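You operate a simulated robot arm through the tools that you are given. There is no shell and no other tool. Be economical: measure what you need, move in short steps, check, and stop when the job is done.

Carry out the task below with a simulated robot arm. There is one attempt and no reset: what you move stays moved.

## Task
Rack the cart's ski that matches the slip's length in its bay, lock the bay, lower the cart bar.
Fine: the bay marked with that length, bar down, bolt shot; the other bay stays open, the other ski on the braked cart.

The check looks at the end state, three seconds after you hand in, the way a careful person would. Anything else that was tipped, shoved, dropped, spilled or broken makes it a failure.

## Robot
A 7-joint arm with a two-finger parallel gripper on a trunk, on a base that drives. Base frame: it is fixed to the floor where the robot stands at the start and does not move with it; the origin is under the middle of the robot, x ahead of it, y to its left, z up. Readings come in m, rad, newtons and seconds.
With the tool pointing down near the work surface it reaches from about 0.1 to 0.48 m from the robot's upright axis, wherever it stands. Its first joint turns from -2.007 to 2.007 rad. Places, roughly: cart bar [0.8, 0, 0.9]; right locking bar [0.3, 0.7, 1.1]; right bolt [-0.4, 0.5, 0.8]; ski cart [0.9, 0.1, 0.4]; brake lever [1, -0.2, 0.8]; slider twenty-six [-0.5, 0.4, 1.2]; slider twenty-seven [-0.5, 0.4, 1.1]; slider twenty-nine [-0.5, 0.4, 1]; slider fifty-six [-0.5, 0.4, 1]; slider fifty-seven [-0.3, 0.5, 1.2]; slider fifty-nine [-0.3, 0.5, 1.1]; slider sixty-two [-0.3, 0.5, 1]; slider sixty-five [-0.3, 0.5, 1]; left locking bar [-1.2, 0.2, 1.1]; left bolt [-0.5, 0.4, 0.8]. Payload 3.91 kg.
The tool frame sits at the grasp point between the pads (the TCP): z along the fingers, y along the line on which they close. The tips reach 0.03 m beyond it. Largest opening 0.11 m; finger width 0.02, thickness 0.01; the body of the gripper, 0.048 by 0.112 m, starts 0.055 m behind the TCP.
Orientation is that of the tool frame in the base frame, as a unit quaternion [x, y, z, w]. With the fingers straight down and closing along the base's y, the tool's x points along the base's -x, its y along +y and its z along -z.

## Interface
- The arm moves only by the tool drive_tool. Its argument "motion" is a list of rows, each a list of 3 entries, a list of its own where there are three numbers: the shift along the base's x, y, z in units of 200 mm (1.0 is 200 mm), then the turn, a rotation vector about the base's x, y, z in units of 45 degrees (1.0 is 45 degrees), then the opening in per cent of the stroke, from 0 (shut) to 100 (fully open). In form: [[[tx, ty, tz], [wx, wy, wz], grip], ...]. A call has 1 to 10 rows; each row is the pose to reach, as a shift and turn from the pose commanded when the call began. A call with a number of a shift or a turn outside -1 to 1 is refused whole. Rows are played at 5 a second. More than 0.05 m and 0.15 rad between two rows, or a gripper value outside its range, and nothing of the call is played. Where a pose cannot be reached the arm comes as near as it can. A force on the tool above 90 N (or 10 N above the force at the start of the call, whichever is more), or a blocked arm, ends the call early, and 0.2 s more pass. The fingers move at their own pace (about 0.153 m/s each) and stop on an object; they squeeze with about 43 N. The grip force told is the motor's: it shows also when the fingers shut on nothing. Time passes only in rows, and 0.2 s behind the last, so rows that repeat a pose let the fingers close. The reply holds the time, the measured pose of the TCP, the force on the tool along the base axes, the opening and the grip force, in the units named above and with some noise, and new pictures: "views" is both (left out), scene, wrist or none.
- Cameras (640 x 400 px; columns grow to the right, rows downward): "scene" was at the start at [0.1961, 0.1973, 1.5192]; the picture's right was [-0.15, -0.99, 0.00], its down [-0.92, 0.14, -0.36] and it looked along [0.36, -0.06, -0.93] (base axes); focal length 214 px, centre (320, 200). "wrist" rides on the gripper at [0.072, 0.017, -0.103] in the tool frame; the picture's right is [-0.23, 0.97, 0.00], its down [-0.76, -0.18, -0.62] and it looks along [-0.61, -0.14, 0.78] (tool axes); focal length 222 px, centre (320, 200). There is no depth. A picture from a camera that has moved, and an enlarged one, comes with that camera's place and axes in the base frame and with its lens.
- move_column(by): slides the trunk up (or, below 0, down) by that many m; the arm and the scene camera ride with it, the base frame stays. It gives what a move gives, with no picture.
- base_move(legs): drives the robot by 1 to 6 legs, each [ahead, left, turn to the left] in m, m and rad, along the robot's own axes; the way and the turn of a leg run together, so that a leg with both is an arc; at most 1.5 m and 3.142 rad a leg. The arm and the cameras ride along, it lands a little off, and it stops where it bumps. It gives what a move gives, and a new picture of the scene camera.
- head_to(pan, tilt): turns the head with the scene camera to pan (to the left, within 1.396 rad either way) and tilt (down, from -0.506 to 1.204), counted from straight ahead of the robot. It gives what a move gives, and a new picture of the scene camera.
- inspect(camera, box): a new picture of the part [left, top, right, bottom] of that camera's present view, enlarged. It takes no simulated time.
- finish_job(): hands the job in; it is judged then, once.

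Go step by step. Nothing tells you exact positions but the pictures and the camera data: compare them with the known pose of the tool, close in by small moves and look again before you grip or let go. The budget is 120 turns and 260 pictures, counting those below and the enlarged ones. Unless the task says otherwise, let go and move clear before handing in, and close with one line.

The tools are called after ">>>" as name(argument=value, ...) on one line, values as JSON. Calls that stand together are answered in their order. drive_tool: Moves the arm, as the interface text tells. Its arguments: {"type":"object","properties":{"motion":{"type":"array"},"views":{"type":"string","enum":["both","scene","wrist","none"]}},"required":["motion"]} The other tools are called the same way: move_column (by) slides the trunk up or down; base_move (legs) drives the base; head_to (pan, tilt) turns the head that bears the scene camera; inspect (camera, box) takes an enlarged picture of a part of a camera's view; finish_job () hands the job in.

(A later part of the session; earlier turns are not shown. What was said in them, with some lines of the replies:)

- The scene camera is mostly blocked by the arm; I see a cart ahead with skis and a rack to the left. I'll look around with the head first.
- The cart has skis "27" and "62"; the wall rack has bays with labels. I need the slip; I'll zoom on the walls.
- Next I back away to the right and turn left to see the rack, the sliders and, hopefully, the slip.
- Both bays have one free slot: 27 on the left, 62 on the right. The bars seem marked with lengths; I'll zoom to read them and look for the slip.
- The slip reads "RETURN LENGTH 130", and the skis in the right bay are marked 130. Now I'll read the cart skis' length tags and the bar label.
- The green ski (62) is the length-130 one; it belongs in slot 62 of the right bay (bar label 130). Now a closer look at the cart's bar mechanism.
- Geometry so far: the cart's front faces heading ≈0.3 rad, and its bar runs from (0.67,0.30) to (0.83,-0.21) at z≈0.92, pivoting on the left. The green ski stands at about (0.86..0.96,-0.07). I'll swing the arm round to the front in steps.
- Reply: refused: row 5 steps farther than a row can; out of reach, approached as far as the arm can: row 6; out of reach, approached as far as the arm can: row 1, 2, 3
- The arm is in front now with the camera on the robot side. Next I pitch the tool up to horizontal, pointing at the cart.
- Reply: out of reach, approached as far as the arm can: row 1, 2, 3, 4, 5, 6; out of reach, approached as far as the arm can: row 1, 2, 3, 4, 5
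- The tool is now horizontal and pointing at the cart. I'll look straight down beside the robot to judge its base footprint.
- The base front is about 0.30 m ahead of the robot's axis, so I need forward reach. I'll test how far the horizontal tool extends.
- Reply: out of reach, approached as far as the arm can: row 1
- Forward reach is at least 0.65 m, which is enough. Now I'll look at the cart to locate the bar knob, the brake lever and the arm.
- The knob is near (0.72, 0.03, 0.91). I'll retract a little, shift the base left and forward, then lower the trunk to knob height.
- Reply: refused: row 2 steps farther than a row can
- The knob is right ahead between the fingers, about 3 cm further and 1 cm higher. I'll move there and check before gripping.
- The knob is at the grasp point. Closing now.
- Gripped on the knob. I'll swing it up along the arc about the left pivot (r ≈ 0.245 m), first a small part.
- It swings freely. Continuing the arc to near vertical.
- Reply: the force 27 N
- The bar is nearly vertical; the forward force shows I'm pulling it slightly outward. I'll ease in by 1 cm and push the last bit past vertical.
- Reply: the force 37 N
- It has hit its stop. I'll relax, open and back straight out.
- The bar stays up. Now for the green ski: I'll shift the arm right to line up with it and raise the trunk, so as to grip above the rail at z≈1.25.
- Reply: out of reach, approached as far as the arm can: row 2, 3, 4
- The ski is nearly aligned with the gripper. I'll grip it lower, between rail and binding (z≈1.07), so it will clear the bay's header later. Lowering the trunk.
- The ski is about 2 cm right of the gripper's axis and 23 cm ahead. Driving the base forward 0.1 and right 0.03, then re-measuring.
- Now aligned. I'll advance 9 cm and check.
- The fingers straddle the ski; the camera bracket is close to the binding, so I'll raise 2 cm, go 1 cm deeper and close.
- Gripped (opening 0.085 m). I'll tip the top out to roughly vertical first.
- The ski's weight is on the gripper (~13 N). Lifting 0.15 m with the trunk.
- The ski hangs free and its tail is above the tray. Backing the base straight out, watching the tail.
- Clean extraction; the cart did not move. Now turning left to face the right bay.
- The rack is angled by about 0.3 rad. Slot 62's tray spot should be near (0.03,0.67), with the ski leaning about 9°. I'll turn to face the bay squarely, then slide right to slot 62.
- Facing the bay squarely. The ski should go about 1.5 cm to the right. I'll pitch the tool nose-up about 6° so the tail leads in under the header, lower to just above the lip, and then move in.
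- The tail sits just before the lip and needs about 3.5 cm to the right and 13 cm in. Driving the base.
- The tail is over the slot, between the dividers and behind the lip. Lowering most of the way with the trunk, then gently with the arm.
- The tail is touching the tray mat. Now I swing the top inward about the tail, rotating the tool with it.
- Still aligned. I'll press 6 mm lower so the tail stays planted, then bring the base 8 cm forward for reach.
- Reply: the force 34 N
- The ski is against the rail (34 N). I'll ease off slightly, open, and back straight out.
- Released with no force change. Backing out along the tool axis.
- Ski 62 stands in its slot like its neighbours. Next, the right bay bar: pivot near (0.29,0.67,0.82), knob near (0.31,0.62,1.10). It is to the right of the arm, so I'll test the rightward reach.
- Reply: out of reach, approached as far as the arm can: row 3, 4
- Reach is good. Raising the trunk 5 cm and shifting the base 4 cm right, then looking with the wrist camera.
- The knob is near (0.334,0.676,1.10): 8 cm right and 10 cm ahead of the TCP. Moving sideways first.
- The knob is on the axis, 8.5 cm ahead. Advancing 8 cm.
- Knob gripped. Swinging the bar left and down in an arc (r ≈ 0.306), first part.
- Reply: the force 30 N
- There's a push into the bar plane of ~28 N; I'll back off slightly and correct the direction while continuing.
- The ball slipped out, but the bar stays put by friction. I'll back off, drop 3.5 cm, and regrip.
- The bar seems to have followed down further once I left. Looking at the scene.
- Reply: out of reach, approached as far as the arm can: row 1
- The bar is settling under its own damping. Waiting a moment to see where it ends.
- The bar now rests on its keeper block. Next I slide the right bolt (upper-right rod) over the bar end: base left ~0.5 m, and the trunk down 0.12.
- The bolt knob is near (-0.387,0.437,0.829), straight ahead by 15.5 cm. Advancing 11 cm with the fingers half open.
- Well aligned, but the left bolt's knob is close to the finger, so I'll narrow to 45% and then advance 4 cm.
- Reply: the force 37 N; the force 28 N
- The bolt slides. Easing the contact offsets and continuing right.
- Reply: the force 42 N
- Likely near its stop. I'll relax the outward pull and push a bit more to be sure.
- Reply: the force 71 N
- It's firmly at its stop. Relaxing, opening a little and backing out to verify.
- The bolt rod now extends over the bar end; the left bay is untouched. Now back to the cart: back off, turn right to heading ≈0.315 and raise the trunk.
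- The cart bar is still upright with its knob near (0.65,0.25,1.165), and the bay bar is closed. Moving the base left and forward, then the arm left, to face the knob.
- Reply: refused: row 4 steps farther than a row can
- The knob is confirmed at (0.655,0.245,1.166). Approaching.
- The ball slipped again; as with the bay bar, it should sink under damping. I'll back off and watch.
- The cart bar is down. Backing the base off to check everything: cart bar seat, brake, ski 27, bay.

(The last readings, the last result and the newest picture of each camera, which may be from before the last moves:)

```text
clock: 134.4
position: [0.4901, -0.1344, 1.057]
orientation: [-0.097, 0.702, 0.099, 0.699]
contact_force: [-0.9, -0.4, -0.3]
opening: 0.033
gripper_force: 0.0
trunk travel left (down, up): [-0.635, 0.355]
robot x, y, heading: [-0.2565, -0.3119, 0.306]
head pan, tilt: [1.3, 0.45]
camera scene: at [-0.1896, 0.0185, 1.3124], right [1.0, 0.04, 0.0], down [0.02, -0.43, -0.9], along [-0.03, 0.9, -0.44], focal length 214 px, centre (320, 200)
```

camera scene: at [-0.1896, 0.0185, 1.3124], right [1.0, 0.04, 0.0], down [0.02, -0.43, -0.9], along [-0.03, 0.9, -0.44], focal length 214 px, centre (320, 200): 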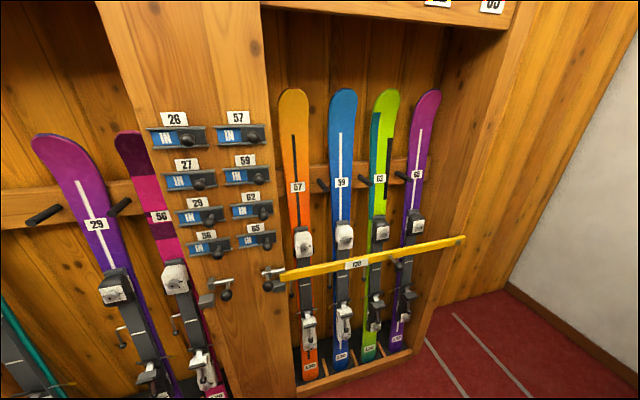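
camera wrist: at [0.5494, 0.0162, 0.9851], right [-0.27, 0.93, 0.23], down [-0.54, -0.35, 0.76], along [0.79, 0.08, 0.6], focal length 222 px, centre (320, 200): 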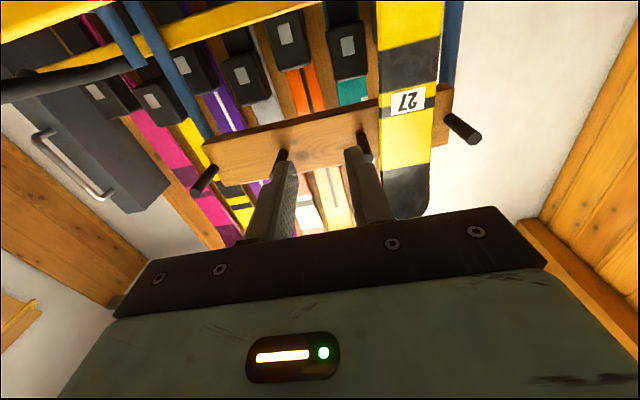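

The bay looks right. I'll check the cart bar's right end and the brake lever from another spot.

>>> base_move(legs=[[0, -0.35, 0]])

>>> head_to(pan=0.0, tilt=0.45)

>>> inspect(camera="scene", box=[240, 140, 440, 265])

```text
clock: 136.6
position: [0.5958, -0.4661, 1.0566]
orientation: [-0.096, 0.702, 0.1, 0.698]
contact_force: [-0.2, -0.4, 0.4]
opening: 0.033
gripper_force: 0.0
trunk travel left (down, up): [-0.635, 0.355]
robot x, y, heading: [-0.1536, -0.6457, 0.305]
head pan, tilt: [1.3, 0.45]
camera scene: at [-0.0838, -0.3133, 1.3124], right [1.0, 0.04, 0.0], down [0.02, -0.43, -0.9], along [-0.03, 0.9, -0.44], focal length 214 px, centre (320, 200)
```

scene: 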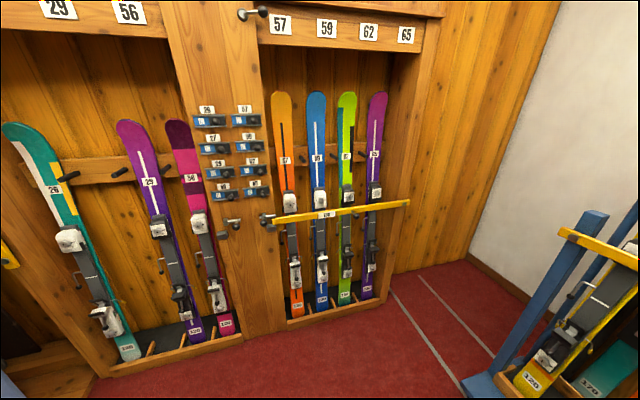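

```text
clock: 138.1
position: [0.5971, -0.4681, 1.0578]
orientation: [-0.096, 0.702, 0.099, 0.698]
contact_force: [-0.5, -0.3, -0.2]
opening: 0.0329
gripper_force: 0.2
trunk travel left (down, up): [-0.635, 0.355]
robot x, y, heading: [-0.1499, -0.6433, 0.312]
head pan, tilt: [0.0, 0.45]
camera scene: at [0.0073, -0.3771, 1.3124], right [0.31, -0.95, 0.0], down [-0.41, -0.13, -0.9], along [0.86, 0.27, -0.44], focal length 214 px, centre (320, 200)
```

scene: 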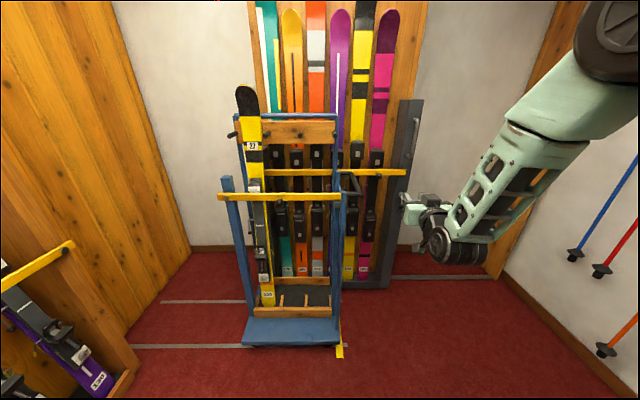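

```text
3.20 times, centred on (340, 202) of scene
camera zoom: at [0.0073, -0.3771, 1.3124], right [0.31, -0.95, 0.0], down [-0.41, -0.13, -0.9], along [0.86, 0.27, -0.44], focal length 686 px, centre (256, 192)
```

zoom: 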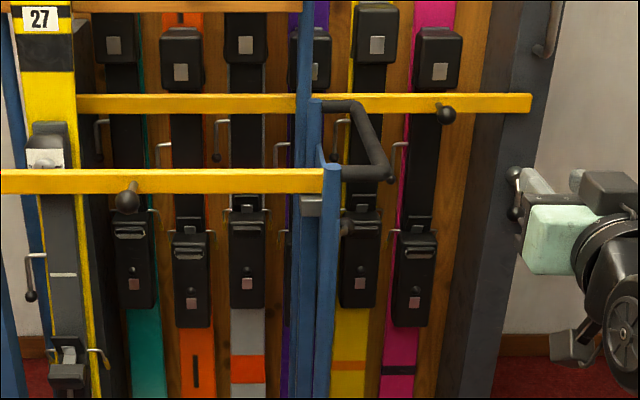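

The cart bar sits on its rest, with ski 27 still on the unmoved cart. Ski 62 stands in the 130 bay with the bar down and the bolt shot, the left bay is still open, and the gripper is clear. Handing in.

>>> finish_job()

```text
The job is handed in.
```

The slip read length 130, so I put ski 62 (130) in slot 62 of the bay marked 130, with that bay's bar down and its bolt shot. The cart bar is lowered, ski 27 is still on the cart, and the left bay is still open. I didn't touch the brake lever or confirm its setting; the cart looked unmoved throughout.
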